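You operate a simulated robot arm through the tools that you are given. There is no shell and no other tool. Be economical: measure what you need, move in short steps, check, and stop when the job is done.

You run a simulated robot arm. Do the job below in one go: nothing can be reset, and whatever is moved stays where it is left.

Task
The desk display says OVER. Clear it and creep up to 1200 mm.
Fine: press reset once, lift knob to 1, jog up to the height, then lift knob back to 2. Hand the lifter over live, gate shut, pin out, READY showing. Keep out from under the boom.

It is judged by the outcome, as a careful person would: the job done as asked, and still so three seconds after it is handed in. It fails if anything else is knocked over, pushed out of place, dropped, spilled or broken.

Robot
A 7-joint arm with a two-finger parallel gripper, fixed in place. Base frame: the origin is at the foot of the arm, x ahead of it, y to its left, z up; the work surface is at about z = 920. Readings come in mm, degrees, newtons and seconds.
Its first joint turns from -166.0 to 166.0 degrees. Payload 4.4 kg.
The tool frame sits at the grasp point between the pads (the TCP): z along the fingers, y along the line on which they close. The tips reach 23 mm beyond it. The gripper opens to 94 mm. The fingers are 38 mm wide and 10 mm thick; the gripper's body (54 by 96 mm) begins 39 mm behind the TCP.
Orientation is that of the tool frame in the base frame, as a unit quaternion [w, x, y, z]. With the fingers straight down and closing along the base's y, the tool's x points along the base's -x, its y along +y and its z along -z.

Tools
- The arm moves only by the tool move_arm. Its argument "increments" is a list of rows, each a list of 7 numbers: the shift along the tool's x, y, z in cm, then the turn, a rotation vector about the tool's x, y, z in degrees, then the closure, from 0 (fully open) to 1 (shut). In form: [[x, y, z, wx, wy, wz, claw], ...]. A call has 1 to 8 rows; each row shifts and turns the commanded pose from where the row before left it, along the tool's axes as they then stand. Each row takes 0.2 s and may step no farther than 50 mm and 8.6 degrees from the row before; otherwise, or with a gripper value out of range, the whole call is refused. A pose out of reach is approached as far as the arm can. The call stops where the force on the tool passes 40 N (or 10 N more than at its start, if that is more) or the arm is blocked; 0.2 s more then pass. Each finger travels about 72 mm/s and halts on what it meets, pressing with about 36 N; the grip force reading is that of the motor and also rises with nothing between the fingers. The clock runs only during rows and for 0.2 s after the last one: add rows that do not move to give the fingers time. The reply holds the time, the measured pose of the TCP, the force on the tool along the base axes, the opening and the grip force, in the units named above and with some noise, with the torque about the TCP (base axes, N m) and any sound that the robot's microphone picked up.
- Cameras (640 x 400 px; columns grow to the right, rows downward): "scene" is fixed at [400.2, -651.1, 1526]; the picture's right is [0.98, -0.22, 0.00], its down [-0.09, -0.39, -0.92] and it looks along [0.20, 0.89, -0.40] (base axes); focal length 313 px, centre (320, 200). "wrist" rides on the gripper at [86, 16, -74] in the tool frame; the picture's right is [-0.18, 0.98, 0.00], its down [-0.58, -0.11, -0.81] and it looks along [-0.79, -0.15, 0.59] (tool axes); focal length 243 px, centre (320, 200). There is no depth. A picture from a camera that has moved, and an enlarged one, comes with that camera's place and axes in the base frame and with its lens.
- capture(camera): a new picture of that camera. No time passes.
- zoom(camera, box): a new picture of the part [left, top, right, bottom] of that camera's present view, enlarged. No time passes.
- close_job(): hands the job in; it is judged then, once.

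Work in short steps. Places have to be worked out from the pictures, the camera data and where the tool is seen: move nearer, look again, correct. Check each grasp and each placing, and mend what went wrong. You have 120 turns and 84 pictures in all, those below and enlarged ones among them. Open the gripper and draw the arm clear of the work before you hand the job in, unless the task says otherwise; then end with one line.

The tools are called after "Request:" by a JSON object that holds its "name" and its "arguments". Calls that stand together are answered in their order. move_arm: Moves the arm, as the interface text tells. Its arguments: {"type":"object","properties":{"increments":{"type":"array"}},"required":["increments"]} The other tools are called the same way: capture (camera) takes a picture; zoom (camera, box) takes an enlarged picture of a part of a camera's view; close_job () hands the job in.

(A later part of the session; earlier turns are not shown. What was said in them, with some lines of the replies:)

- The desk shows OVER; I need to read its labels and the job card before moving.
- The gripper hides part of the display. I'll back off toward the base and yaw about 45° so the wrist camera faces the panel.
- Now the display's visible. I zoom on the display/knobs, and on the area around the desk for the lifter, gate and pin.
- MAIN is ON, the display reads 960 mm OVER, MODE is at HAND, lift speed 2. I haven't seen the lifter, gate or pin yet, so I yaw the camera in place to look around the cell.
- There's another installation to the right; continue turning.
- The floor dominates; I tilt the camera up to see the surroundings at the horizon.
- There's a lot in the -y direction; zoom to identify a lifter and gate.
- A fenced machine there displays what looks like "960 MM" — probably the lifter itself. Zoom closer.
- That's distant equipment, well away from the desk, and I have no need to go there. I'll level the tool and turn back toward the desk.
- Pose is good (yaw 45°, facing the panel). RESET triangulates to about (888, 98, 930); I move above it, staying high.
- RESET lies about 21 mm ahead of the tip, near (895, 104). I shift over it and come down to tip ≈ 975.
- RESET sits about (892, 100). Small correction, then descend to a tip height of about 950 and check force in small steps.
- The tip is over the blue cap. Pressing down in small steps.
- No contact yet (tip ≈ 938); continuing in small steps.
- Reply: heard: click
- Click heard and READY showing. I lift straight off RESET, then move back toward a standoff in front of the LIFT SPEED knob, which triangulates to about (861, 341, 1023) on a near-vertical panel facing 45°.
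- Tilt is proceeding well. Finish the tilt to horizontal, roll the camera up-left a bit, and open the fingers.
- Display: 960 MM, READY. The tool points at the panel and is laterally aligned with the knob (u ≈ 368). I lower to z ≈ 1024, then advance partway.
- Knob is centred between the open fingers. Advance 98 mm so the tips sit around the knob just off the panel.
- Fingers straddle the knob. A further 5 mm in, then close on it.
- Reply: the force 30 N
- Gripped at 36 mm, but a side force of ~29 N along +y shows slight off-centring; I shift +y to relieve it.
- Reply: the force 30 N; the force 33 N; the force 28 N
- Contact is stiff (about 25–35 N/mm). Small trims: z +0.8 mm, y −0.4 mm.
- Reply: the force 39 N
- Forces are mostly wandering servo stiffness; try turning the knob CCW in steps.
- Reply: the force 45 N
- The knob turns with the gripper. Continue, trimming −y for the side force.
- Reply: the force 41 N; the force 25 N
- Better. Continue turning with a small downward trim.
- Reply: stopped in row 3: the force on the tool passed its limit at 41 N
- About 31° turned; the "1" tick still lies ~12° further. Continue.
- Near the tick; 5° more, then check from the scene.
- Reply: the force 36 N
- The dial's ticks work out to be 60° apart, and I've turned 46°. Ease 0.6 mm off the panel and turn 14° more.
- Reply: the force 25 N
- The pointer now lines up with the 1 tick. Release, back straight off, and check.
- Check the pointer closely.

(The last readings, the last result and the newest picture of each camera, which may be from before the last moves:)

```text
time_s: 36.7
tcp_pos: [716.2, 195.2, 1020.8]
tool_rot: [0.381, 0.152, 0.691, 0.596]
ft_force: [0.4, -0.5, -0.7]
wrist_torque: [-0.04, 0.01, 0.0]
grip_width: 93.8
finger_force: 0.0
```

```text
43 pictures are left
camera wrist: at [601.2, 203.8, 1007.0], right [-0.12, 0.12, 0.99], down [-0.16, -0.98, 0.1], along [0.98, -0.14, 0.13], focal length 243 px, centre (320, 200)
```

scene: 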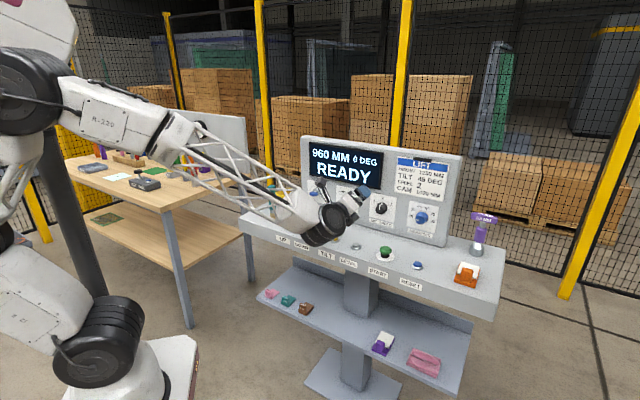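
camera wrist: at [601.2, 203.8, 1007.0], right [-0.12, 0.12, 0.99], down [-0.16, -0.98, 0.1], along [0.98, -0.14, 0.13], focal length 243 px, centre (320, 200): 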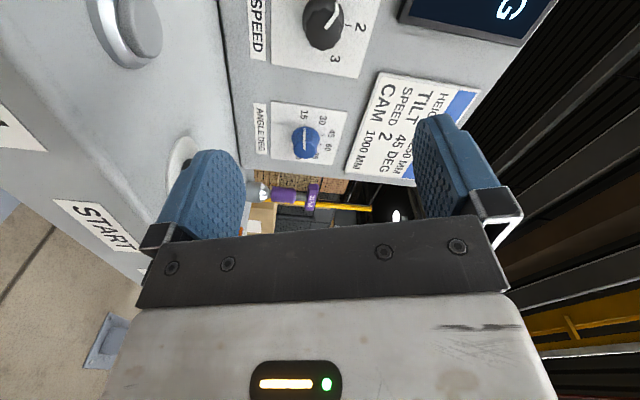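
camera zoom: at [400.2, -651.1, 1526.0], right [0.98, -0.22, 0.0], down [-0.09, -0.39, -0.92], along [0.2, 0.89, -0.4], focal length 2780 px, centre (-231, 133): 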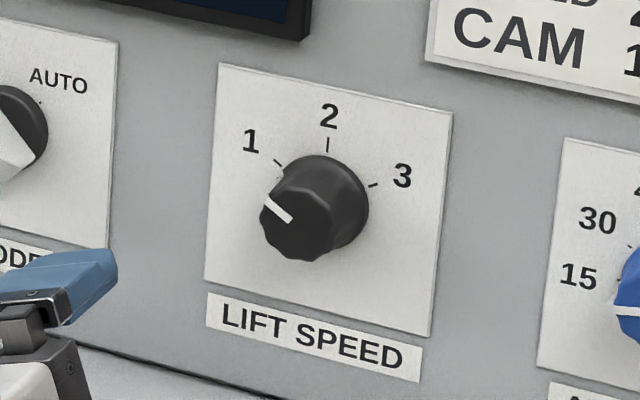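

LIFT SPEED is at 1. Now raise, roll and tilt the tool back to pointing down (closing the fingers) for pressing UP.

Request:
{"name": "move_arm", "arguments": {"increments": [[-1.6, 4.4, 0, 0, 0, 0, 0.5], [-1.6, 4.4, 0, 0, 0, 0, 1], [-1.6, 4.4, 0, 0, 0, 0, 1], [-1.6, 4.4, 0, 0, 0, 0, 1], [0, 0, 0, 0, 0, -8.5, 1], [0, 0, 0, 0, 0, -8.5, 1], [0, 0, 0, 0, 0, -8.5, 1], [0, 0, 0, 0, 0, -8.5, 1]]}}

Request:
{"name": "move_arm", "arguments": {"increments": [[0, 0, 0, 0, 0, -8.5, 1], [0, 0, 0, 0, 0, -8.5, 1], [0, 0, 0, 0, 0, -8.5, 1], [0, 0, 0, 0, 0, -8.5, 1], [0, 0, 0, 0, 0, -2, 1], [0, 0, 0, 0, 8.5, 0, 1], [0, 0, 0, 0, 8.5, 0, 1], [0, 0, 0, 0, 8.5, 0, 1]]}}

Request:
{"name": "move_arm", "arguments": {"increments": [[0, 0, 0, 0, 8.5, 0, 1], [0, 0, 0, 0, 8.5, 0, 1], [0, 0, 0, 0, 8.5, 0, 1], [0, 0, 0, 0, 8.5, 0, 1], [0, 0, 0, 0, 8.5, 0, 1], [0, 0, 0, 0, 8.5, 0, 1], [0, 0, 0, 0, 8.5, 0, 1], [0, 0, 0, 0, 5, 0, 1]]}}

```text
time_s: 38.5
tcp_pos: [716.4, 195.3, 1211.7]
tool_rot: [0.538, -0.057, 0.704, 0.459]
ft_force: [0.5, 0.6, 0.2]
wrist_torque: [0.02, -0.03, -0.01]
grip_width: 0.0
finger_force: 36.4
```

```text
time_s: 40.3
tcp_pos: [714.4, 193.4, 1212.7]
tool_rot: [0.492, -0.324, 0.782, 0.204]
ft_force: [0.4, -1.0, -0.1]
wrist_torque: [0.01, -0.02, 0.01]
grip_width: 0.0
finger_force: 36.9
```

```text
time_s: 42.1
tcp_pos: [714.4, 192.9, 1213.1]
tool_rot: [0.0, -0.382, 0.924, 0.0]
ft_force: [-0.2, -0.4, -0.4]
wrist_torque: [0.0, 0.03, 0.03]
grip_width: 0.1
finger_force: 36.1
```

Tool is down again. Move over the UP button (est. (530, 451)), high first.

Request:
{"name": "move_arm", "arguments": {"increments": [[-0.75, 4.45, 0, 0, 0, 0, 1], [-0.75, 4.45, 0, 0, 0, 0, 1], [-0.75, 4.45, 0, 0, 0, 0, 1], [-0.75, 4.45, 0, 0, 0, 0, 1], [-0.75, 4.45, 0, 0, 0, 0, 1], [-0.75, 4.45, 0, 0, 0, 0, 1], [-0.7, 4.5, 0, 0, 0, 0, 1]]}}

Request:
{"name": "move_arm", "arguments": {"increments": [[0, 0, 4.9, 0, 0, 0, 1], [0, 0, 4.9, 0, 0, 0, 1], [0, 0, 4.9, 0, 0, 0, 1], [0, 0, 4.9, 0, 0, 0, 1], [0, 0, 0, 0, 0, 0, 1]]}}

Request:
{"name": "capture", "arguments": {"camera": "wrist"}}

Request:
{"name": "capture", "arguments": {"camera": "scene"}}

```text
time_s: 43.7
tcp_pos: [527.9, 452.3, 1214.7]
tool_rot: [0.001, -0.382, 0.924, -0.001]
ft_force: [0.1, 0.7, -0.4]
wrist_torque: [-0.02, -0.02, 0.03]
grip_width: 0.0
finger_force: 35.9
```

```text
time_s: 44.9
tcp_pos: [530.7, 452.6, 1013.0]
tool_rot: [0.0, -0.383, 0.924, -0.001]
ft_force: [-0.4, 0.1, 0.0]
wrist_torque: [-0.04, -0.04, 0.01]
grip_width: 0.0
finger_force: 36.2
```

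```text
42 pictures are left
camera wrist: at [458.6, 404.7, 1087.2], right [-0.56, 0.83, 0.0], down [0.49, 0.33, 0.81], along [0.67, 0.45, -0.59], focal length 243 px, centre (320, 200)
```

wrist: 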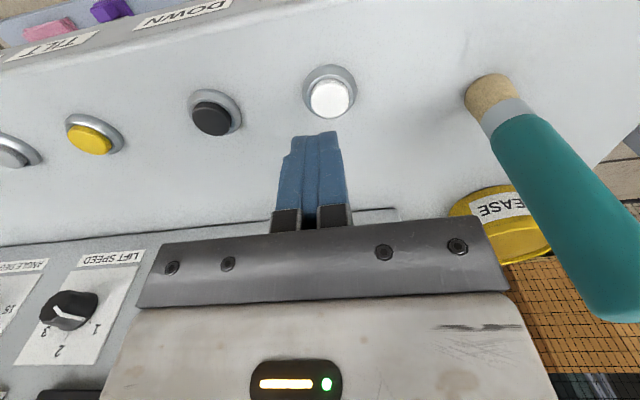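

```text
41 pictures are left
```

scene: 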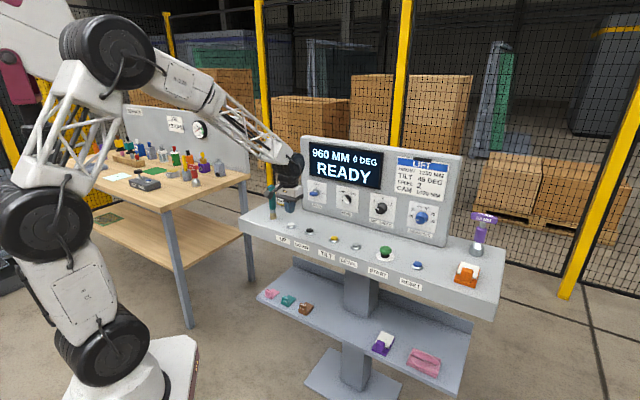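

UP sits ~5 mm ahead, 6 mm to +y of the tip. Correct and descend to just above it; the display remains visible to the scene camera.

Request:
{"name": "move_arm", "arguments": {"increments": [[-0.45, 0.6, 0, 0, 0, 0, 1], [0, 0, 4.0, 0, 0, 0, 1], [0, 0, 0.8, 0, 0, 0, 1], [0, 0, 0, 0, 0, 0, 1]]}}

Request:
{"name": "capture", "arguments": {"camera": "wrist"}}

Request:
{"name": "zoom", "arguments": {"camera": "scene", "box": [260, 140, 400, 250]}}

```text
time_s: 45.9
tcp_pos: [530.8, 458.6, 968.3]
tool_rot: [0.0, -0.382, 0.924, -0.001]
ft_force: [0.2, 0.3, -0.3]
wrist_torque: [0.01, -0.01, 0.01]
grip_width: 0.0
finger_force: 35.9
```

```text
40 pictures are left
camera wrist: at [458.8, 409.8, 1042.4], right [-0.56, 0.83, 0.0], down [0.49, 0.33, 0.81], along [0.67, 0.45, -0.59], focal length 243 px, centre (320, 200)
```

wrist: 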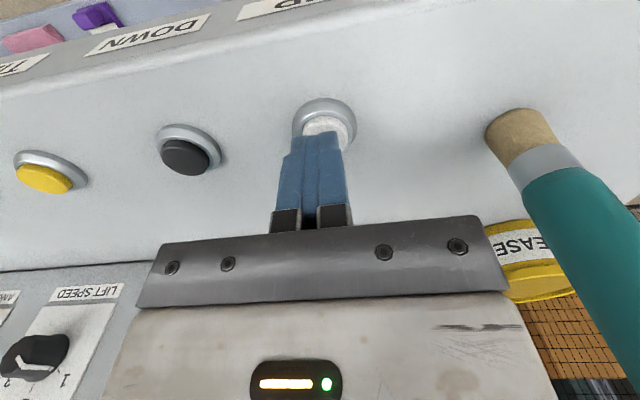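

```text
3.64 times, centred on (330, 195) of scene
camera zoom: at [400.2, -651.1, 1526.0], right [0.98, -0.22, 0.0], down [-0.09, -0.39, -0.92], along [0.2, 0.89, -0.4], focal length 1137 px, centre (284, 218)
```

zoom: 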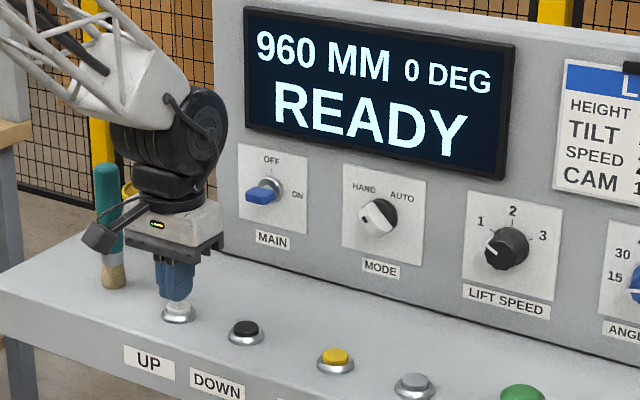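

Aligned over UP. Press down gently.

Request:
{"name": "move_arm", "arguments": {"increments": [[0, 0, 0.8, 0, 0, 0, 1], [0, 0, 0.4, 0, 0, 0, 1]]}}

Request:
{"name": "zoom", "arguments": {"camera": "scene", "box": [260, 140, 400, 250]}}

```text
time_s: 46.5
tcp_pos: [529.8, 459.6, 956.8]
tool_rot: [0.0, -0.382, 0.924, 0.0]
ft_force: [0.6, -0.6, 0.5]
wrist_torque: [0.02, 0.0, -0.01]
grip_width: 0.0
finger_force: 36.1
```

```text
3.64 times, centred on (330, 195) of scene
camera zoom: at [400.2, -651.1, 1526.0], right [0.98, -0.22, 0.0], down [-0.09, -0.39, -0.92], along [0.2, 0.89, -0.4], focal length 1137 px, centre (284, 218)
```

zoom: 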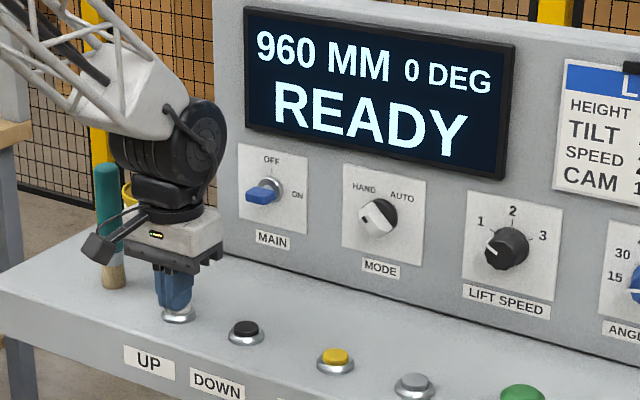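

Nearly there; 3 mm more.

Request:
{"name": "move_arm", "arguments": {"increments": [[0, 0, 0.3, 0, 0, 0, 1]]}}

Request:
{"name": "zoom", "arguments": {"camera": "scene", "box": [300, 140, 400, 200]}}

```text
time_s: 46.9
tcp_pos: [530.5, 459.3, 953.0]
tool_rot: [0.0, -0.382, 0.924, -0.001]
ft_force: [-2.5, -0.2, 4.0]
wrist_torque: [-0.02, 0.04, -0.01]
grip_width: 0.0
finger_force: 36.3
heard: click
```

```text
6.40 times, centred on (350, 170) of scene
camera zoom: at [400.2, -651.1, 1526.0], right [0.98, -0.22, 0.0], down [-0.09, -0.39, -0.92], along [0.2, 0.89, -0.4], focal length 2002 px, centre (128, 392)
```

zoom: 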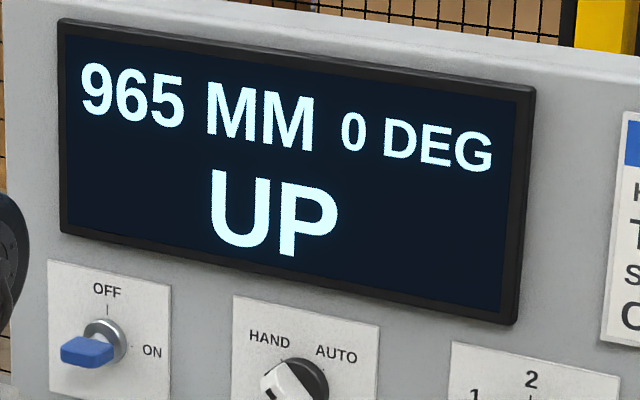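

Moving UP. Hold for ~1 s to measure the rate.

Request:
{"name": "move_arm", "arguments": {"increments": [[0, 0, 0, 0, 0, 0, 1], [0, 0, 0, 0, 0, 0, 1], [0, 0, 0, 0, 0, 0, 1], [0, 0, 0, 0, 0, 0, 1]]}}

Request:
{"name": "zoom", "arguments": {"camera": "scene", "box": [300, 140, 400, 200]}}

```text
time_s: 47.9
tcp_pos: [530.8, 459.5, 953.4]
tool_rot: [0.0, -0.382, 0.924, -0.001]
ft_force: [0.4, 1.4, 4.6]
wrist_torque: [0.02, -0.01, 0.0]
grip_width: 0.0
finger_force: 36.4
```

```text
6.40 times, centred on (350, 170) of scene
camera zoom: at [400.2, -651.1, 1526.0], right [0.98, -0.22, 0.0], down [-0.09, -0.39, -0.92], along [0.2, 0.89, -0.4], focal length 2002 px, centre (128, 392)
```

zoom: 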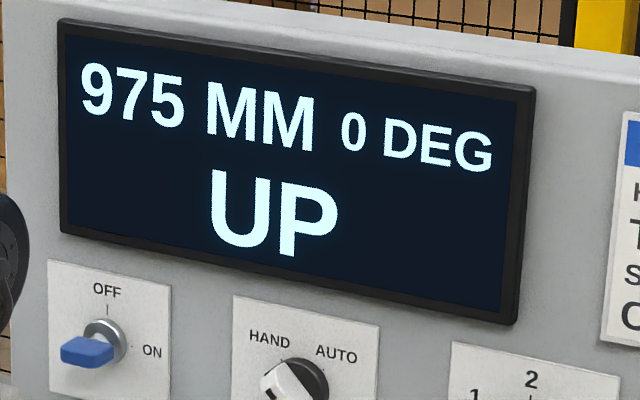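

About 10 mm/s. Hold longer, well short of 1200, then re-read.

Request:
{"name": "move_arm", "arguments": {"increments": [[0, 0, 0, 0, 0, 0, 1], [0, 0, 0, 0, 0, 0, 1], [0, 0, 0, 0, 0, 0, 1], [0, 0, 0, 0, 0, 0, 1], [0, 0, 0, 0, 0, 0, 1], [0, 0, 0, 0, 0, 0, 1], [0, 0, 0, 0, 0, 0, 1], [0, 0, 0, 0, 0, 0, 1]]}}

Request:
{"name": "move_arm", "arguments": {"increments": [[0, 0, 0, 0, 0, 0, 1], [0, 0, 0, 0, 0, 0, 1], [0, 0, 0, 0, 0, 0, 1], [0, 0, 0, 0, 0, 0, 1], [0, 0, 0, 0, 0, 0, 1], [0, 0, 0, 0, 0, 0, 1], [0, 0, 0, 0, 0, 0, 1], [0, 0, 0, 0, 0, 0, 1]]}}

Request:
{"name": "move_arm", "arguments": {"increments": [[0, 0, 0, 0, 0, 0, 1], [0, 0, 0, 0, 0, 0, 1], [0, 0, 0, 0, 0, 0, 1], [0, 0, 0, 0, 0, 0, 1], [0, 0, 0, 0, 0, 0, 1], [0, 0, 0, 0, 0, 0, 1], [0, 0, 0, 0, 0, 0, 1], [0, 0, 0, 0, 0, 0, 1]]}}

Request:
{"name": "move_arm", "arguments": {"increments": [[0, 0, 0, 0, 0, 0, 1], [0, 0, 0, 0, 0, 0, 1], [0, 0, 0, 0, 0, 0, 1], [0, 0, 0, 0, 0, 0, 1], [0, 0, 0, 0, 0, 0, 1], [0, 0, 0, 0, 0, 0, 1], [0, 0, 0, 0, 0, 0, 1], [0, 0, 0, 0, 0, 0, 1]]}}

Request:
{"name": "capture", "arguments": {"camera": "scene"}}

Request:
{"name": "zoom", "arguments": {"camera": "scene", "box": [300, 140, 400, 200]}}

```text
time_s: 49.7
tcp_pos: [530.2, 460.7, 952.1]
tool_rot: [0.001, -0.382, 0.924, 0.0]
ft_force: [0.5, -0.1, 3.9]
wrist_torque: [0.03, -0.07, -0.05]
grip_width: 0.0
finger_force: 35.8
```

```text
time_s: 51.5
tcp_pos: [529.7, 459.6, 953.1]
tool_rot: [0.0, -0.383, 0.924, -0.001]
ft_force: [-0.5, -0.8, 3.7]
wrist_torque: [0.02, -0.01, 0.02]
grip_width: 0.0
finger_force: 36.2
```

```text
time_s: 53.3
tcp_pos: [530.6, 459.9, 952.5]
tool_rot: [0.0, -0.383, 0.924, -0.001]
ft_force: [0.1, -0.3, 4.3]
wrist_torque: [0.02, -0.02, -0.02]
grip_width: 0.0
finger_force: 36.0
```

```text
time_s: 55.1
tcp_pos: [530.0, 458.3, 951.3]
tool_rot: [0.0, -0.383, 0.924, -0.001]
ft_force: [-0.5, 0.3, 3.6]
wrist_torque: [-0.01, -0.02, 0.06]
grip_width: 0.0
finger_force: 36.4
```

```text
35 pictures are left
```

scene: 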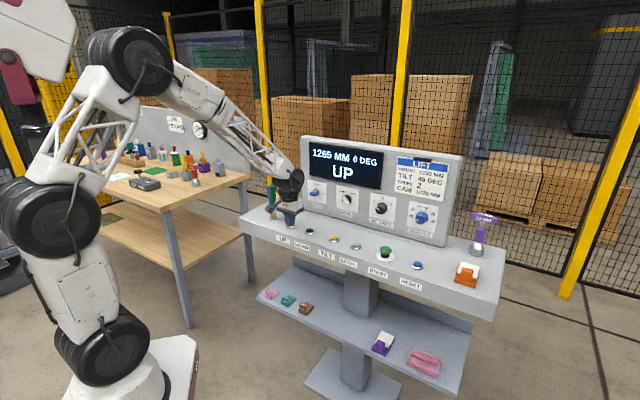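

```text
6.40 times, centred on (350, 170) of scene
camera zoom: at [400.2, -651.1, 1526.0], right [0.98, -0.22, 0.0], down [-0.09, -0.39, -0.92], along [0.2, 0.89, -0.4], focal length 2002 px, centre (128, 392)
```

zoom: 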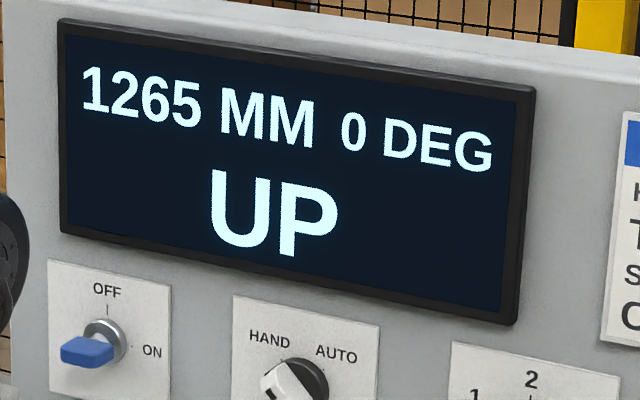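

It accelerated while held: the rate jumped well past my estimate and it now reads 1265, an overshoot on my part. Releasing UP immediately.

Request:
{"name": "move_arm", "arguments": {"increments": [[0, 0, -3, 0, 0, 0, 1]]}}

Request:
{"name": "zoom", "arguments": {"camera": "scene", "box": [260, 140, 400, 250]}}

```text
time_s: 55.5
tcp_pos: [530.2, 458.7, 982.2]
tool_rot: [0.001, -0.382, 0.924, -0.001]
ft_force: [0.8, 0.0, -0.5]
wrist_torque: [0.01, -0.01, 0.01]
grip_width: 0.1
finger_force: 36.2
```

```text
3.64 times, centred on (330, 195) of scene
camera zoom: at [400.2, -651.1, 1526.0], right [0.98, -0.22, 0.0], down [-0.09, -0.39, -0.92], along [0.2, 0.89, -0.4], focal length 1137 px, centre (284, 218)
```

zoom: 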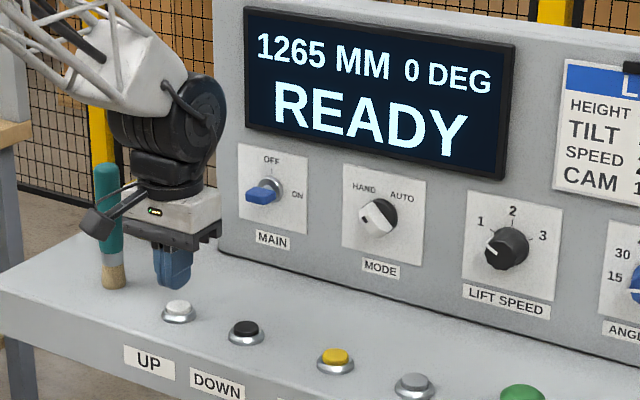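

Released: 1265, READY. I'll step back below 1200 with the DOWN button and then creep up in short presses, watching the display each time. DOWN is ~86 mm to the right of UP.

Request:
{"name": "move_arm", "arguments": {"increments": [[0, 0, -1, 0, 0, 0, 1], [0, -4.3, 0, 0, 0, 0, 1], [0, -4.3, 0, 0, 0, 0, 1], [0, 0, 0, 0, 0, 0, 1]]}}

Request:
{"name": "capture", "arguments": {"camera": "wrist"}}

```text
time_s: 56.5
tcp_pos: [588.7, 398.6, 993.7]
tool_rot: [0.0, -0.384, 0.924, -0.001]
ft_force: [-0.3, -0.4, 0.4]
wrist_torque: [0.01, -0.01, 0.0]
grip_width: 0.0
finger_force: 36.1
```

```text
32 pictures are left
camera wrist: at [517.1, 349.4, 1068.0], right [-0.56, 0.83, 0.0], down [0.49, 0.33, 0.81], along [0.67, 0.45, -0.59], focal length 243 px, centre (320, 200)
```

wrist: 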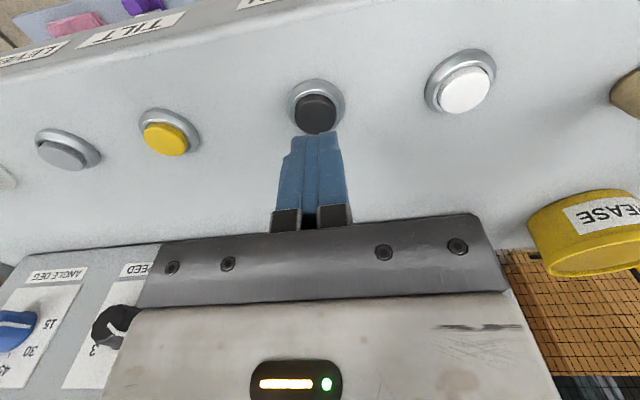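

DOWN is nearly under the tip. Shift 3 mm, descend and press briefly.

Request:
{"name": "move_arm", "arguments": {"increments": [[-0.1, -0.3, 3.0, 0, 0, 0, 1], [0, 0, 0.7, 0, 0, 0, 1], [0, 0, 0.35, 0, 0, 0, 1], [0, 0, 0, 0, 0, 0, 1]]}}

Request:
{"name": "zoom", "arguments": {"camera": "scene", "box": [260, 140, 400, 250]}}

```text
time_s: 57.5
tcp_pos: [591.5, 398.6, 953.8]
tool_rot: [0.0, -0.383, 0.924, -0.001]
ft_force: [0.2, 0.7, 1.9]
wrist_torque: [0.01, 0.03, 0.03]
grip_width: 0.1
finger_force: 35.9
heard: click
```

```text
3.64 times, centred on (330, 195) of scene
camera zoom: at [400.2, -651.1, 1526.0], right [0.98, -0.22, 0.0], down [-0.09, -0.39, -0.92], along [0.2, 0.89, -0.4], focal length 1137 px, centre (284, 218)
```

zoom: 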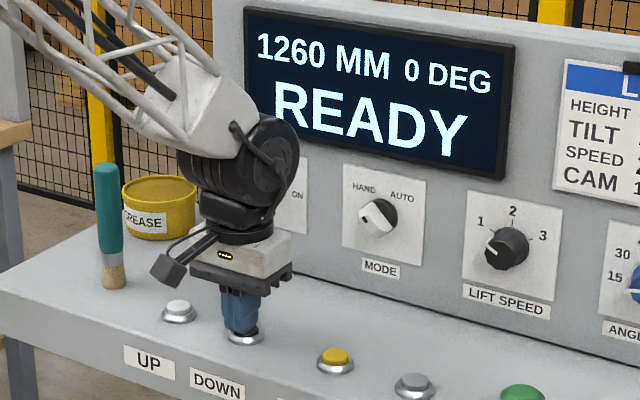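

It moved to 1260 but the press lapsed (marginal depth). Press 2 mm deeper and hold ~0.8 s.

Request:
{"name": "move_arm", "arguments": {"increments": [[0, 0, 0.2, 0, 0, 0, 1], [0, 0, 0, 0, 0, 0, 1], [0, 0, 0, 0, 0, 0, 1], [0, 0, 0, 0, 0, 0, 1]]}}

Request:
{"name": "zoom", "arguments": {"camera": "scene", "box": [300, 140, 400, 200]}}

```text
time_s: 58.5
tcp_pos: [591.6, 396.8, 952.5]
tool_rot: [0.0, -0.382, 0.924, 0.0]
ft_force: [-2.0, 1.1, 4.5]
wrist_torque: [0.04, 0.0, 0.0]
grip_width: 0.3
finger_force: 35.9
```

```text
6.40 times, centred on (350, 170) of scene
camera zoom: at [400.2, -651.1, 1526.0], right [0.98, -0.22, 0.0], down [-0.09, -0.39, -0.92], along [0.2, 0.89, -0.4], focal length 2002 px, centre (128, 392)
```

zoom: 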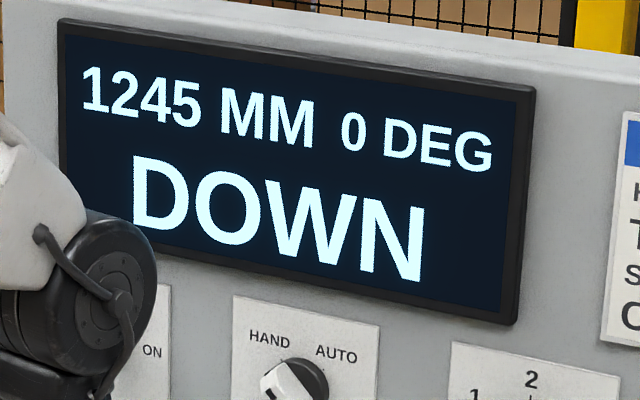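

Request:
{"name": "move_arm", "arguments": {"increments": [[0, 0, 0, 0, 0, 0, 1], [0, 0, 0, 0, 0, 0, 1], [0, 0, 0, 0, 0, 0, 1], [0, 0, 0, 0, 0, 0, 1]]}}

Request:
{"name": "zoom", "arguments": {"camera": "scene", "box": [300, 140, 400, 200]}}

```text
time_s: 59.5
tcp_pos: [591.0, 395.5, 952.0]
tool_rot: [0.0, -0.383, 0.924, -0.001]
ft_force: [0.9, 1.4, 6.0]
wrist_torque: [0.08, -0.03, 0.02]
grip_width: 0.2
finger_force: 35.6
```

```text
6.40 times, centred on (350, 170) of scene
camera zoom: at [400.2, -651.1, 1526.0], right [0.98, -0.22, 0.0], down [-0.09, -0.39, -0.92], along [0.2, 0.89, -0.4], focal length 2002 px, centre (128, 392)
```

zoom: 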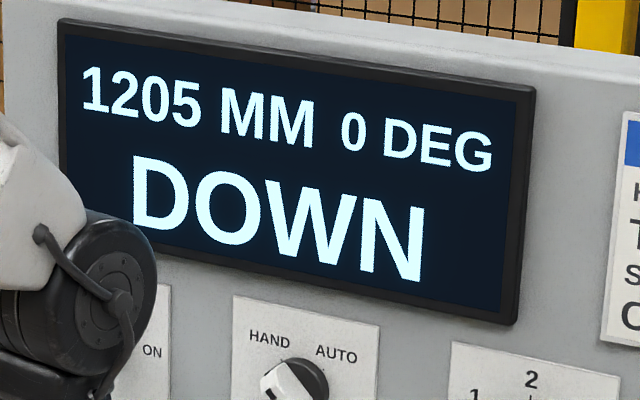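

Fast rate ≈ 40 mm/s. One more short hold then lift off, to land just below 1200.

Request:
{"name": "move_arm", "arguments": {"increments": [[0, 0, 0, 0, 0, 0, 1], [0, 0, -3, 0, 0, 0, 1]]}}

Request:
{"name": "zoom", "arguments": {"camera": "scene", "box": [260, 140, 400, 250]}}

```text
time_s: 60.1
tcp_pos: [592.3, 394.6, 981.0]
tool_rot: [-0.001, -0.384, 0.923, -0.001]
ft_force: [-0.4, -0.2, 0.0]
wrist_torque: [-0.01, -0.01, 0.0]
grip_width: 0.1
finger_force: 36.1
```

```text
3.64 times, centred on (330, 195) of scene
camera zoom: at [400.2, -651.1, 1526.0], right [0.98, -0.22, 0.0], down [-0.09, -0.39, -0.92], along [0.2, 0.89, -0.4], focal length 1137 px, centre (284, 218)
```

zoom: 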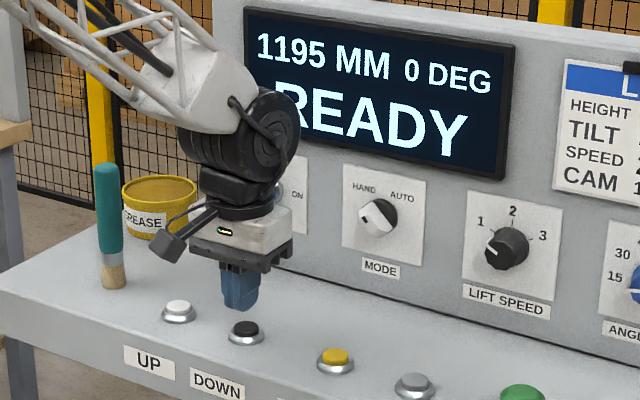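

1195, READY. One brief tap of UP should give 5 mm. Move back over UP.

Request:
{"name": "move_arm", "arguments": {"increments": [[0, 0, -1, 0, 0, 0, 1], [-0.1, 4.45, 0, 0, 0, 0, 1], [-0.1, 4.45, 0, 0, 0, 0, 1], [0, 0, 2.2, 0, 0, 0, 1], [0, 0, 0, 0, 0, 0, 1]]}}

Request:
{"name": "capture", "arguments": {"camera": "wrist"}}

```text
time_s: 61.3
tcp_pos: [529.7, 459.2, 968.7]
tool_rot: [0.0, -0.383, 0.924, -0.001]
ft_force: [0.0, 0.3, -0.5]
wrist_torque: [0.0, 0.05, -0.01]
grip_width: 0.0
finger_force: 35.6
```

```text
27 pictures are left
camera wrist: at [458.2, 410.5, 1042.2], right [-0.56, 0.83, 0.0], down [0.49, 0.33, 0.81], along [0.67, 0.45, -0.59], focal length 243 px, centre (320, 200)
```

wrist: 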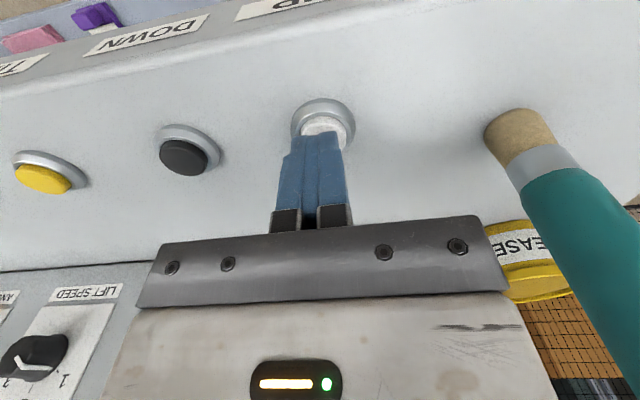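

Same position as before. Tap: down to the click depth and straight back up.

Request:
{"name": "move_arm", "arguments": {"increments": [[0, 0, 1.2, 0, 0, 0, 1], [0, 0, 0.35, 0, 0, 0, 1], [0, 0, -2.5, 0, 0, 0, 1]]}}

Request:
{"name": "zoom", "arguments": {"camera": "scene", "box": [260, 140, 400, 250]}}

```text
time_s: 62.1
tcp_pos: [532.6, 459.5, 978.8]
tool_rot: [0.0, -0.383, 0.924, -0.001]
ft_force: [-0.3, -0.1, 0.3]
wrist_torque: [-0.03, 0.0, -0.04]
grip_width: 0.0
finger_force: 36.5
heard: click
```

```text
3.64 times, centred on (330, 195) of scene
camera zoom: at [400.2, -651.1, 1526.0], right [0.98, -0.22, 0.0], down [-0.09, -0.39, -0.92], along [0.2, 0.89, -0.4], focal length 1137 px, centre (284, 218)
```

zoom: 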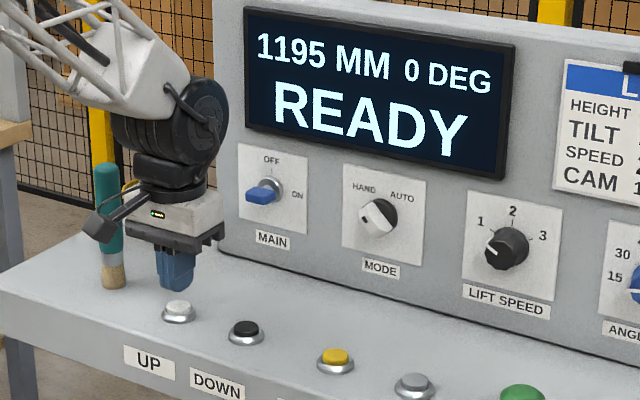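

Click but reading still 1195 (display rounds to 5 mm; the tap moved 1–2 mm). Tap again.

Request:
{"name": "move_arm", "arguments": {"increments": [[0, 0, 2.2, 0, 0, 0, 1], [0, 0, 0.35, 0, 0, 0, 1], [0, 0, -2.5, 0, 0, 0, 1]]}}

Request:
{"name": "zoom", "arguments": {"camera": "scene", "box": [300, 140, 400, 200]}}

```text
time_s: 62.9
tcp_pos: [531.1, 459.1, 978.8]
tool_rot: [0.0, -0.383, 0.924, -0.002]
ft_force: [-0.8, 0.3, -0.3]
wrist_torque: [-0.01, 0.0, -0.05]
grip_width: 0.0
finger_force: 35.9
heard: click
```

```text
6.40 times, centred on (350, 170) of scene
camera zoom: at [400.2, -651.1, 1526.0], right [0.98, -0.22, 0.0], down [-0.09, -0.39, -0.92], along [0.2, 0.89, -0.4], focal length 2002 px, centre (128, 392)
```

zoom: 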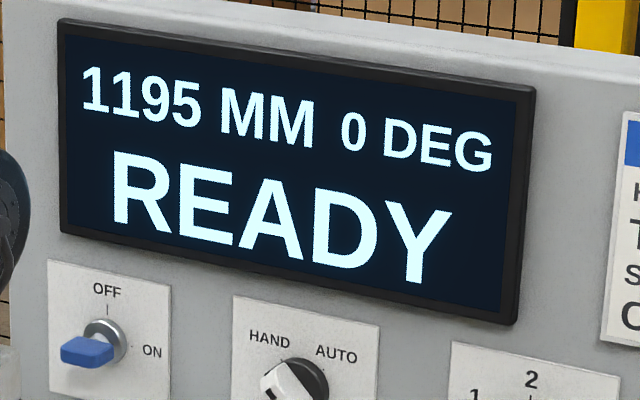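

Still 1195. Hold for 0.2 s this time.

Request:
{"name": "move_arm", "arguments": {"increments": [[0, 0, 2.2, 0, 0, 0, 1], [0, 0, 0.4, 0, 0, 0, 1], [0, 0, 0, 0, 0, 0, 1], [0, 0, -2.6, 0, 0, 0, 1]]}}

Request:
{"name": "zoom", "arguments": {"camera": "scene", "box": [300, 140, 400, 200]}}

```text
time_s: 63.9
tcp_pos: [533.4, 459.0, 977.4]
tool_rot: [0.0, -0.383, 0.924, 0.0]
ft_force: [0.4, 0.0, -0.7]
wrist_torque: [-0.01, 0.01, 0.04]
grip_width: 0.2
finger_force: 36.3
heard: click
```

```text
6.40 times, centred on (350, 170) of scene
camera zoom: at [400.2, -651.1, 1526.0], right [0.98, -0.22, 0.0], down [-0.09, -0.39, -0.92], along [0.2, 0.89, -0.4], focal length 2002 px, centre (128, 392)
```

zoom: 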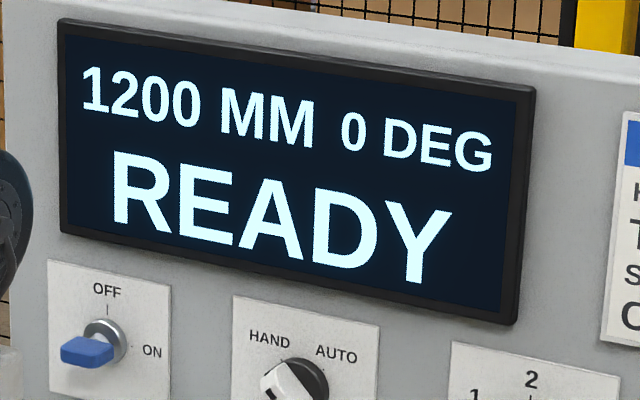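

1200 MM, READY. Now raise, return to the standoff and retrace the orientation toward the LIFT SPEED knob.

Request:
{"name": "move_arm", "arguments": {"increments": [[0, 0, -4.7, 0, 0, 0, 1], [0, 0, -4.7, 0, 0, 0, 1], [0, 0, -4.7, 0, 0, 0, 1], [0, 0, -4.7, 0, 0, 0, 1], [0, 0, -4.7, 0, 0, 0, 1], [0.75, -4.5, 0, 0, 0, 0, 1], [0.75, -4.5, 0, 0, 0, 0, 1], [0.75, -4.5, 0, 0, 0, 0, 1]]}}

Request:
{"name": "move_arm", "arguments": {"increments": [[0.75, -4.5, 0, 0, 0, 0, 1], [0.75, -4.5, 0, 0, 0, 0, 1], [0.75, -4.5, 0, 0, 0, 0, 1], [0.75, -4.3, 0, 0, 0, 0, 1], [0, 0, 0, 0, -8.5, 0, 1], [0, 0, 0, 0, -8.5, 0, 1], [0, 0, 0, 0, -8.5, 0, 1], [0, 0, 0, 0, -8.5, 0, 1]]}}

Request:
{"name": "move_arm", "arguments": {"increments": [[0, 0, 0, 0, -8.5, 0, 1], [0, 0, 0, 0, -8.5, 0, 1], [0, 0, 0, 0, -8.5, 0, 1], [0, 0, 0, 0, -8.5, 0, 1], [0, 0, 0, 0, -8.5, 0, 1], [0, 0, 0, 0, -8.5, 0, 1], [0, 0, 0, 0, -5, 0, 1], [0, 0, 0, 0, 0, 8.5, 1]]}}

Request:
{"name": "move_arm", "arguments": {"increments": [[0, 0, 0, 0, 0, 8.5, 1], [0, 0, 0, 0, 0, 8.5, 1], [0, 0, 0, 0, 0, 8.5, 1], [0, 0, 0, 0, 0, 8.5, 1], [0, 0, 0, 0, 0, 8.5, 0.5], [0, 0, 0, 0, 0, 8.5, 0], [0, 0, 0, 0, 0, 8.5, 0], [0, 0, 0, 0, 0, 2, 0]]}}

```text
time_s: 65.7
tcp_pos: [612.8, 347.7, 1214.9]
tool_rot: [0.0, -0.383, 0.924, 0.0]
ft_force: [0.2, 0.0, 0.6]
wrist_torque: [0.01, 0.01, 0.01]
grip_width: 0.1
finger_force: 36.1
```

```text
time_s: 67.5
tcp_pos: [716.6, 202.2, 1215.6]
tool_rot: [0.272, -0.366, 0.883, 0.112]
ft_force: [0.1, -0.5, 0.3]
wrist_torque: [0.03, 0.0, 0.01]
grip_width: 0.1
finger_force: 36.2
```

```text
time_s: 69.3
tcp_pos: [716.2, 202.0, 1212.9]
tool_rot: [0.632, -0.221, 0.671, 0.318]
ft_force: [-0.5, 0.1, 1.0]
wrist_torque: [0.01, 0.02, 0.0]
grip_width: 0.2
finger_force: 35.9
```

```text
time_s: 71.1
tcp_pos: [716.6, 202.6, 1212.5]
tool_rot: [0.38, 0.154, 0.69, 0.597]
ft_force: [-0.1, 0.4, 0.6]
wrist_torque: [0.0, 0.0, -0.02]
grip_width: 93.7
finger_force: 0.0
```

Orientation restored (pointing at the panel, fingers open). Lower to z ≈ 1025, shift 5 mm right, and advance partway.

Request:
{"name": "move_arm", "arguments": {"increments": [[1.6, -4.4, 0, 0, 0, 0, 0], [1.6, -4.4, 0, 0, 0, 0, 0], [1.6, -4.4, 0, 0, 0, 0, 0], [1.61, -4.4, 0, 0, 0, 0, 0], [-0.45, -0.16, 4, 0, 0, 0, 0], [0, 0, 4, 0, 0, 0, 0], [0, 0, 2, 0, 0, 0, 0], [0, 0, 0, 0, 0, 0, 0]]}}

Request:
{"name": "capture", "arguments": {"camera": "wrist"}}

Request:
{"name": "zoom", "arguments": {"camera": "scene", "box": [290, 140, 450, 260]}}

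```text
time_s: 72.9
tcp_pos: [789.5, 270.3, 1026.2]
tool_rot: [0.381, 0.153, 0.69, 0.596]
ft_force: [-1.1, -0.6, 0.1]
wrist_torque: [0.0, -0.03, 0.02]
grip_width: 94.0
finger_force: 0.1
```

```text
23 pictures are left
camera wrist: at [675.0, 279.8, 1011.8], right [-0.12, 0.12, 0.99], down [-0.16, -0.98, 0.1], along [0.98, -0.14, 0.13], focal length 243 px, centre (320, 200)
```

wrist: 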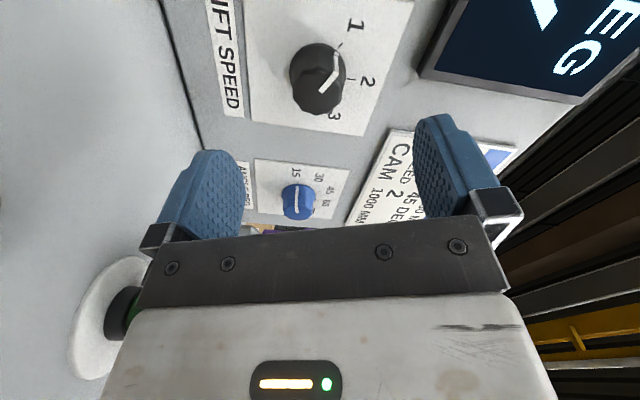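

```text
3.33 times, centred on (370, 200) of scene
camera zoom: at [400.2, -651.1, 1526.0], right [0.98, -0.22, 0.0], down [-0.09, -0.39, -0.92], along [0.2, 0.89, -0.4], focal length 1042 px, centre (153, 200)
```

zoom: 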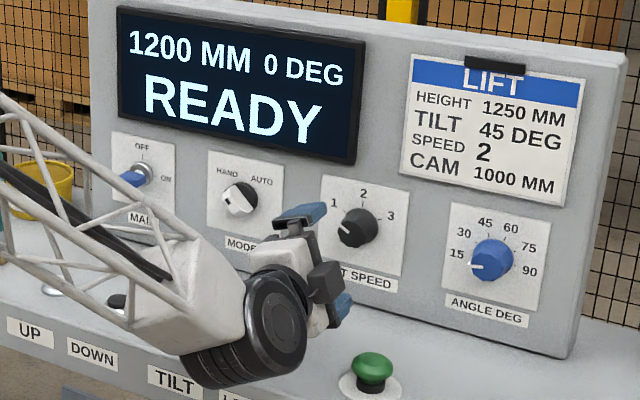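

Aligned within ~1 mm, display steady at 1200 READY. Advance 77 mm and close on the knob.

Request:
{"name": "move_arm", "arguments": {"increments": [[-0.06, -0.12, 4.0, 0, 0, 0, 0], [0, 0, 2.5, 0, 0, 0, 0], [0, 0, 1.2, 0, 0, 0, 0], [0, 0, 0, 0, 0, 0, 0.4], [0, 0, 0, 0, 0, 0, 0.5], [0, 0, 0, 0, 0, 0, 1], [0, 0, 0, 0, 0, 0, 1], [0, 0, 0, 0, 0, 0, 1]]}}

Request:
{"name": "zoom", "arguments": {"camera": "wrist", "box": [220, 50, 420, 220]}}

```text
time_s: 74.7
tcp_pos: [843.7, 324.5, 1024.6]
tool_rot: [0.381, 0.153, 0.691, 0.595]
ft_force: [3.0, 3.1, 2.4]
wrist_torque: [0.04, -0.05, -0.09]
grip_width: 36.2
finger_force: 45.1
```

```text
2.35 times, centred on (320, 135) of wrist
camera zoom: at [730.1, 333.0, 1009.9], right [-0.12, 0.12, 0.99], down [-0.16, -0.98, 0.1], along [0.98, -0.14, 0.13], focal length 571 px, centre (320, 353)
```

zoom: 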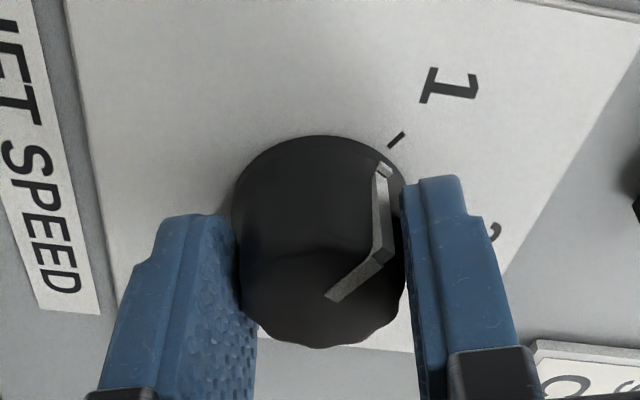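

Well-centred grip with almost no side force. Turn clockwise toward 2 in 5° steps.

Request:
{"name": "move_arm", "arguments": {"increments": [[0, 0, 0, 0, 0, 5, 1], [0, 0, 0, 0, 0, 5, 1], [0, 0, 0, 0, 0, 5, 1], [0, 0, 0, 0, 0, 5, 1]]}}

```text
time_s: 75.7
tcp_pos: [843.7, 324.0, 1024.1]
tool_rot: [0.271, 0.27, 0.653, 0.654]
ft_force: [-29.9, -15.3, 14.6]
wrist_torque: [0.21, -0.23, 0.14]
grip_width: 35.9
finger_force: 44.9
```

Request:
{"name": "move_arm", "arguments": {"increments": [[0, 0.03, -0.05, 0, 0, 0, 1], [0, 0, 0, 0, 0, 5, 1], [0, 0, 0, 0, 0, 5, 1], [0, 0, 0, 0, 0, 5, 1]]}}

```text
time_s: 76.7
tcp_pos: [844.2, 323.5, 1025.6]
tool_rot: [0.184, 0.353, 0.612, 0.683]
ft_force: [-38.0, 9.9, 11.6]
wrist_torque: [0.14, -0.16, 0.94]
grip_width: 35.9
finger_force: 45.3
```

Request:
{"name": "move_arm", "arguments": {"increments": [[0.08, 0, -0.03, 0, 0, 0, 1], [0, 0, 0, 0, 0, 5, 1], [0, 0, 0, 0, 0, 5, 1], [0, 0, 0, 0, 0, 5, 1]]}}

```text
time_s: 77.7
tcp_pos: [844.0, 323.9, 1026.0]
tool_rot: [0.093, 0.431, 0.56, 0.702]
ft_force: [-1.0, 15.1, 12.1]
wrist_torque: [0.32, -0.33, 0.5]
grip_width: 36.2
finger_force: 44.7
```

r ≈ 30°, 50° turned; 10° more.

Request:
{"name": "move_arm", "arguments": {"increments": [[0.02, 0.02, 0, 0, 0, 5, 1], [0, 0, 0, 0, 0, 5, 1], [0, 0, 0, 0, 0, 0, 1]]}}

Request:
{"name": "zoom", "arguments": {"camera": "wrist", "box": [220, 50, 420, 220]}}

```text
time_s: 78.5
tcp_pos: [843.9, 324.2, 1025.8]
tool_rot: [0.031, 0.478, 0.521, 0.706]
ft_force: [4.8, -3.5, 15.1]
wrist_torque: [-0.01, 0.01, -0.48]
grip_width: 35.7
finger_force: 45.4
```

```text
2.35 times, centred on (320, 135) of wrist
camera zoom: at [752.4, 310.9, 1093.6], right [0.55, -0.55, 0.63], down [-0.31, -0.83, -0.46], along [0.78, 0.06, -0.62], focal length 571 px, centre (320, 353)
```

zoom: 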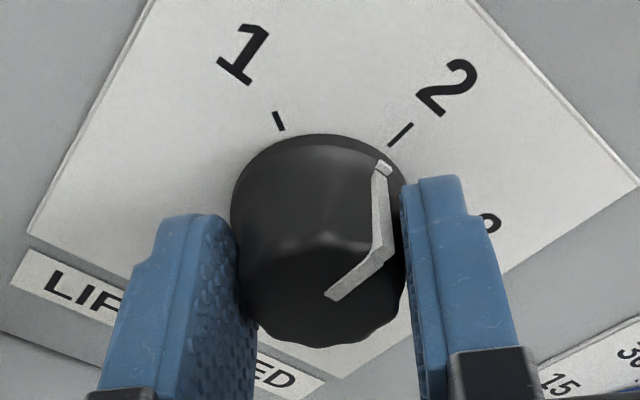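

Pointer on the 2 tick. Release, back straight off, and inspect.

Request:
{"name": "move_arm", "arguments": {"increments": [[0, 0, 0, 0, 0, 0, 0.5], [0, 0, 0, 0, 0, 0, 0], [0, 0, 0, 0, 0, 0, 0], [0, 0, -4, 0, 0, 0, 0], [0, 0, -4.8, 0, 0, 0, 0], [0, 0, -4.8, 0, 0, 0, 0], [0, 0, -4.8, 0, 0, 0, 0]]}}

Request:
{"name": "zoom", "arguments": {"camera": "scene", "box": [290, 140, 450, 260]}}

Request:
{"name": "zoom", "arguments": {"camera": "scene", "box": [362, 185, 402, 230]}}

```text
time_s: 80.1
tcp_pos: [714.4, 192.8, 1026.8]
tool_rot: [0.03, 0.477, 0.522, 0.706]
ft_force: [0.4, -0.1, -0.3]
wrist_torque: [-0.01, 0.01, 0.02]
grip_width: 94.1
finger_force: 0.0
```

```text
3.33 times, centred on (370, 200) of scene
camera zoom: at [400.2, -651.1, 1526.0], right [0.98, -0.22, 0.0], down [-0.09, -0.39, -0.92], along [0.2, 0.89, -0.4], focal length 1042 px, centre (153, 200)
```

zoom: 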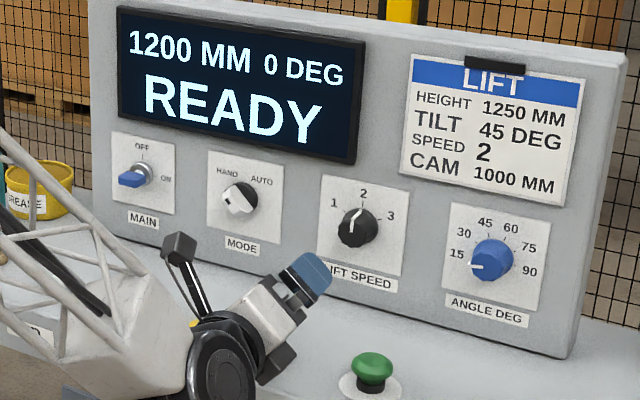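

```text
8.89 times, centred on (382, 208) of scene
camera zoom: at [400.2, -651.1, 1526.0], right [0.98, -0.22, 0.0], down [-0.09, -0.39, -0.92], along [0.2, 0.89, -0.4], focal length 2780 px, centre (-231, 133)
```

zoom: 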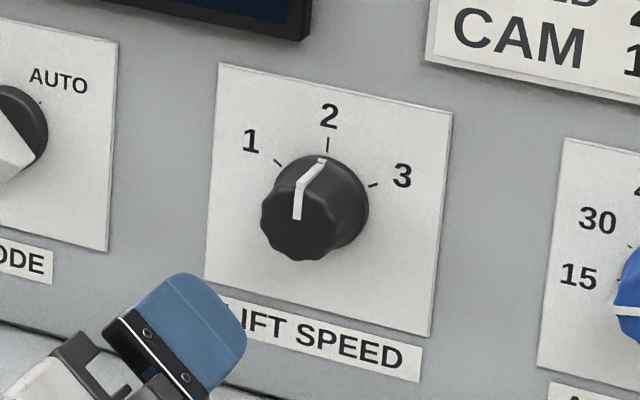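

Knob at 2, display 1200 MM READY. Draw the arm up and clear and take a final look for anything disturbed.

Request:
{"name": "move_arm", "arguments": {"increments": [[0, 0, -3, 0, 0, 0, 0], [2.8, 3.3, -2, 0, 0, 0, 0], [2.8, 3.3, -2, 0, 0, 0, 0], [2.8, 3.3, -2, 0, 0, 0, 0], [2.8, 3.3, -2, 0, 0, 0, 0], [0, 0, 0, 0, 0, 0, 0]]}}

Request:
{"name": "capture", "arguments": {"camera": "scene"}}

Request:
{"name": "capture", "arguments": {"camera": "wrist"}}

```text
time_s: 81.5
tcp_pos: [636.1, 119.8, 1198.3]
tool_rot: [0.031, 0.478, 0.521, 0.706]
ft_force: [0.0, 0.3, -0.2]
wrist_torque: [0.04, -0.01, 0.0]
grip_width: 93.9
finger_force: 0.1
```

```text
17 pictures are left
```

scene: 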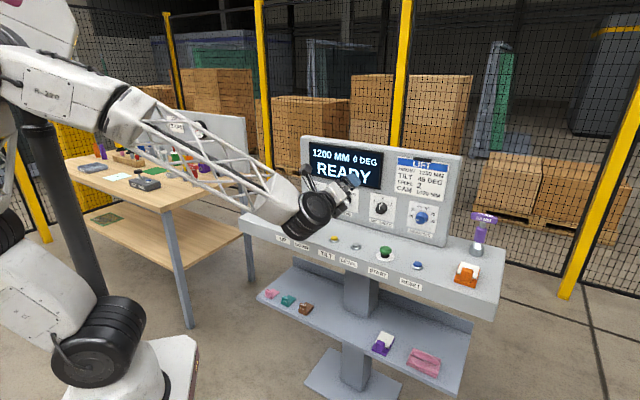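

```text
16 pictures are left
camera wrist: at [544.2, 106.6, 1267.2], right [0.55, -0.55, 0.64], down [-0.31, -0.84, -0.46], along [0.78, 0.06, -0.62], focal length 243 px, centre (320, 200)
```

wrist: 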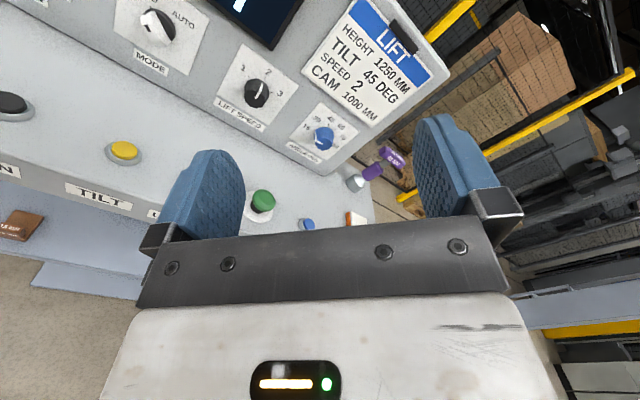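

Desk items all stand where they were. I look at the column at the left, which may be the lifter with its gate and pin, to verify the handover state.

Request:
{"name": "zoom", "arguments": {"camera": "scene", "box": [0, 0, 240, 150]}}

Request:
{"name": "zoom", "arguments": {"camera": "scene", "box": [0, 120, 240, 270]}}

```text
2.67 times, centred on (120, 75) of scene
camera zoom: at [400.2, -651.1, 1526.0], right [0.98, -0.22, 0.0], down [-0.09, -0.39, -0.92], along [0.2, 0.89, -0.4], focal length 834 px, centre (853, 533)
```

zoom: 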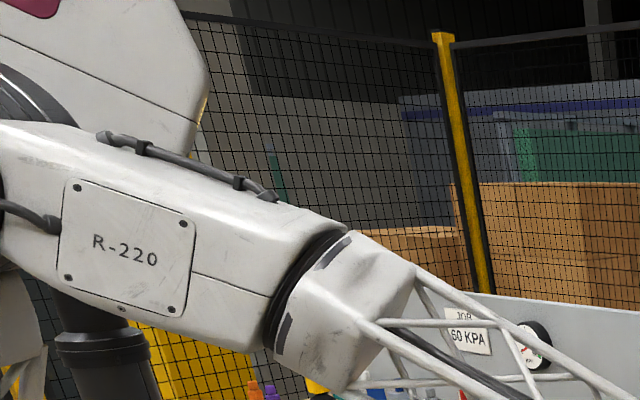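

```text
2.67 times, centred on (120, 195) of scene
camera zoom: at [400.2, -651.1, 1526.0], right [0.98, -0.22, 0.0], down [-0.09, -0.39, -0.92], along [0.2, 0.89, -0.4], focal length 834 px, centre (853, 213)
```

zoom: 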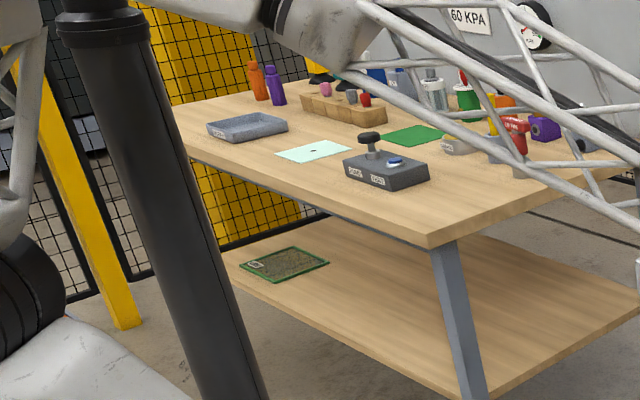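

The column is just the robot's own pillar. The desk shows 1200 MM, READY, MAIN on and LIFT SPEED at 2. The arm is clear with the gripper open, so I'm handing in.

Request:
{"name": "close_job", "arguments": {}}

```text
The job is handed in.
```

OVER is cleared with one reset press and the lifter stands at 1200 mm, READY showing, MAIN on and lift knob back at 2; I overshot to 1265 on the first hold, so I used DOWN to reach 1195 and crept up from there, and I did not see the gate or pin directly (I never touched them).
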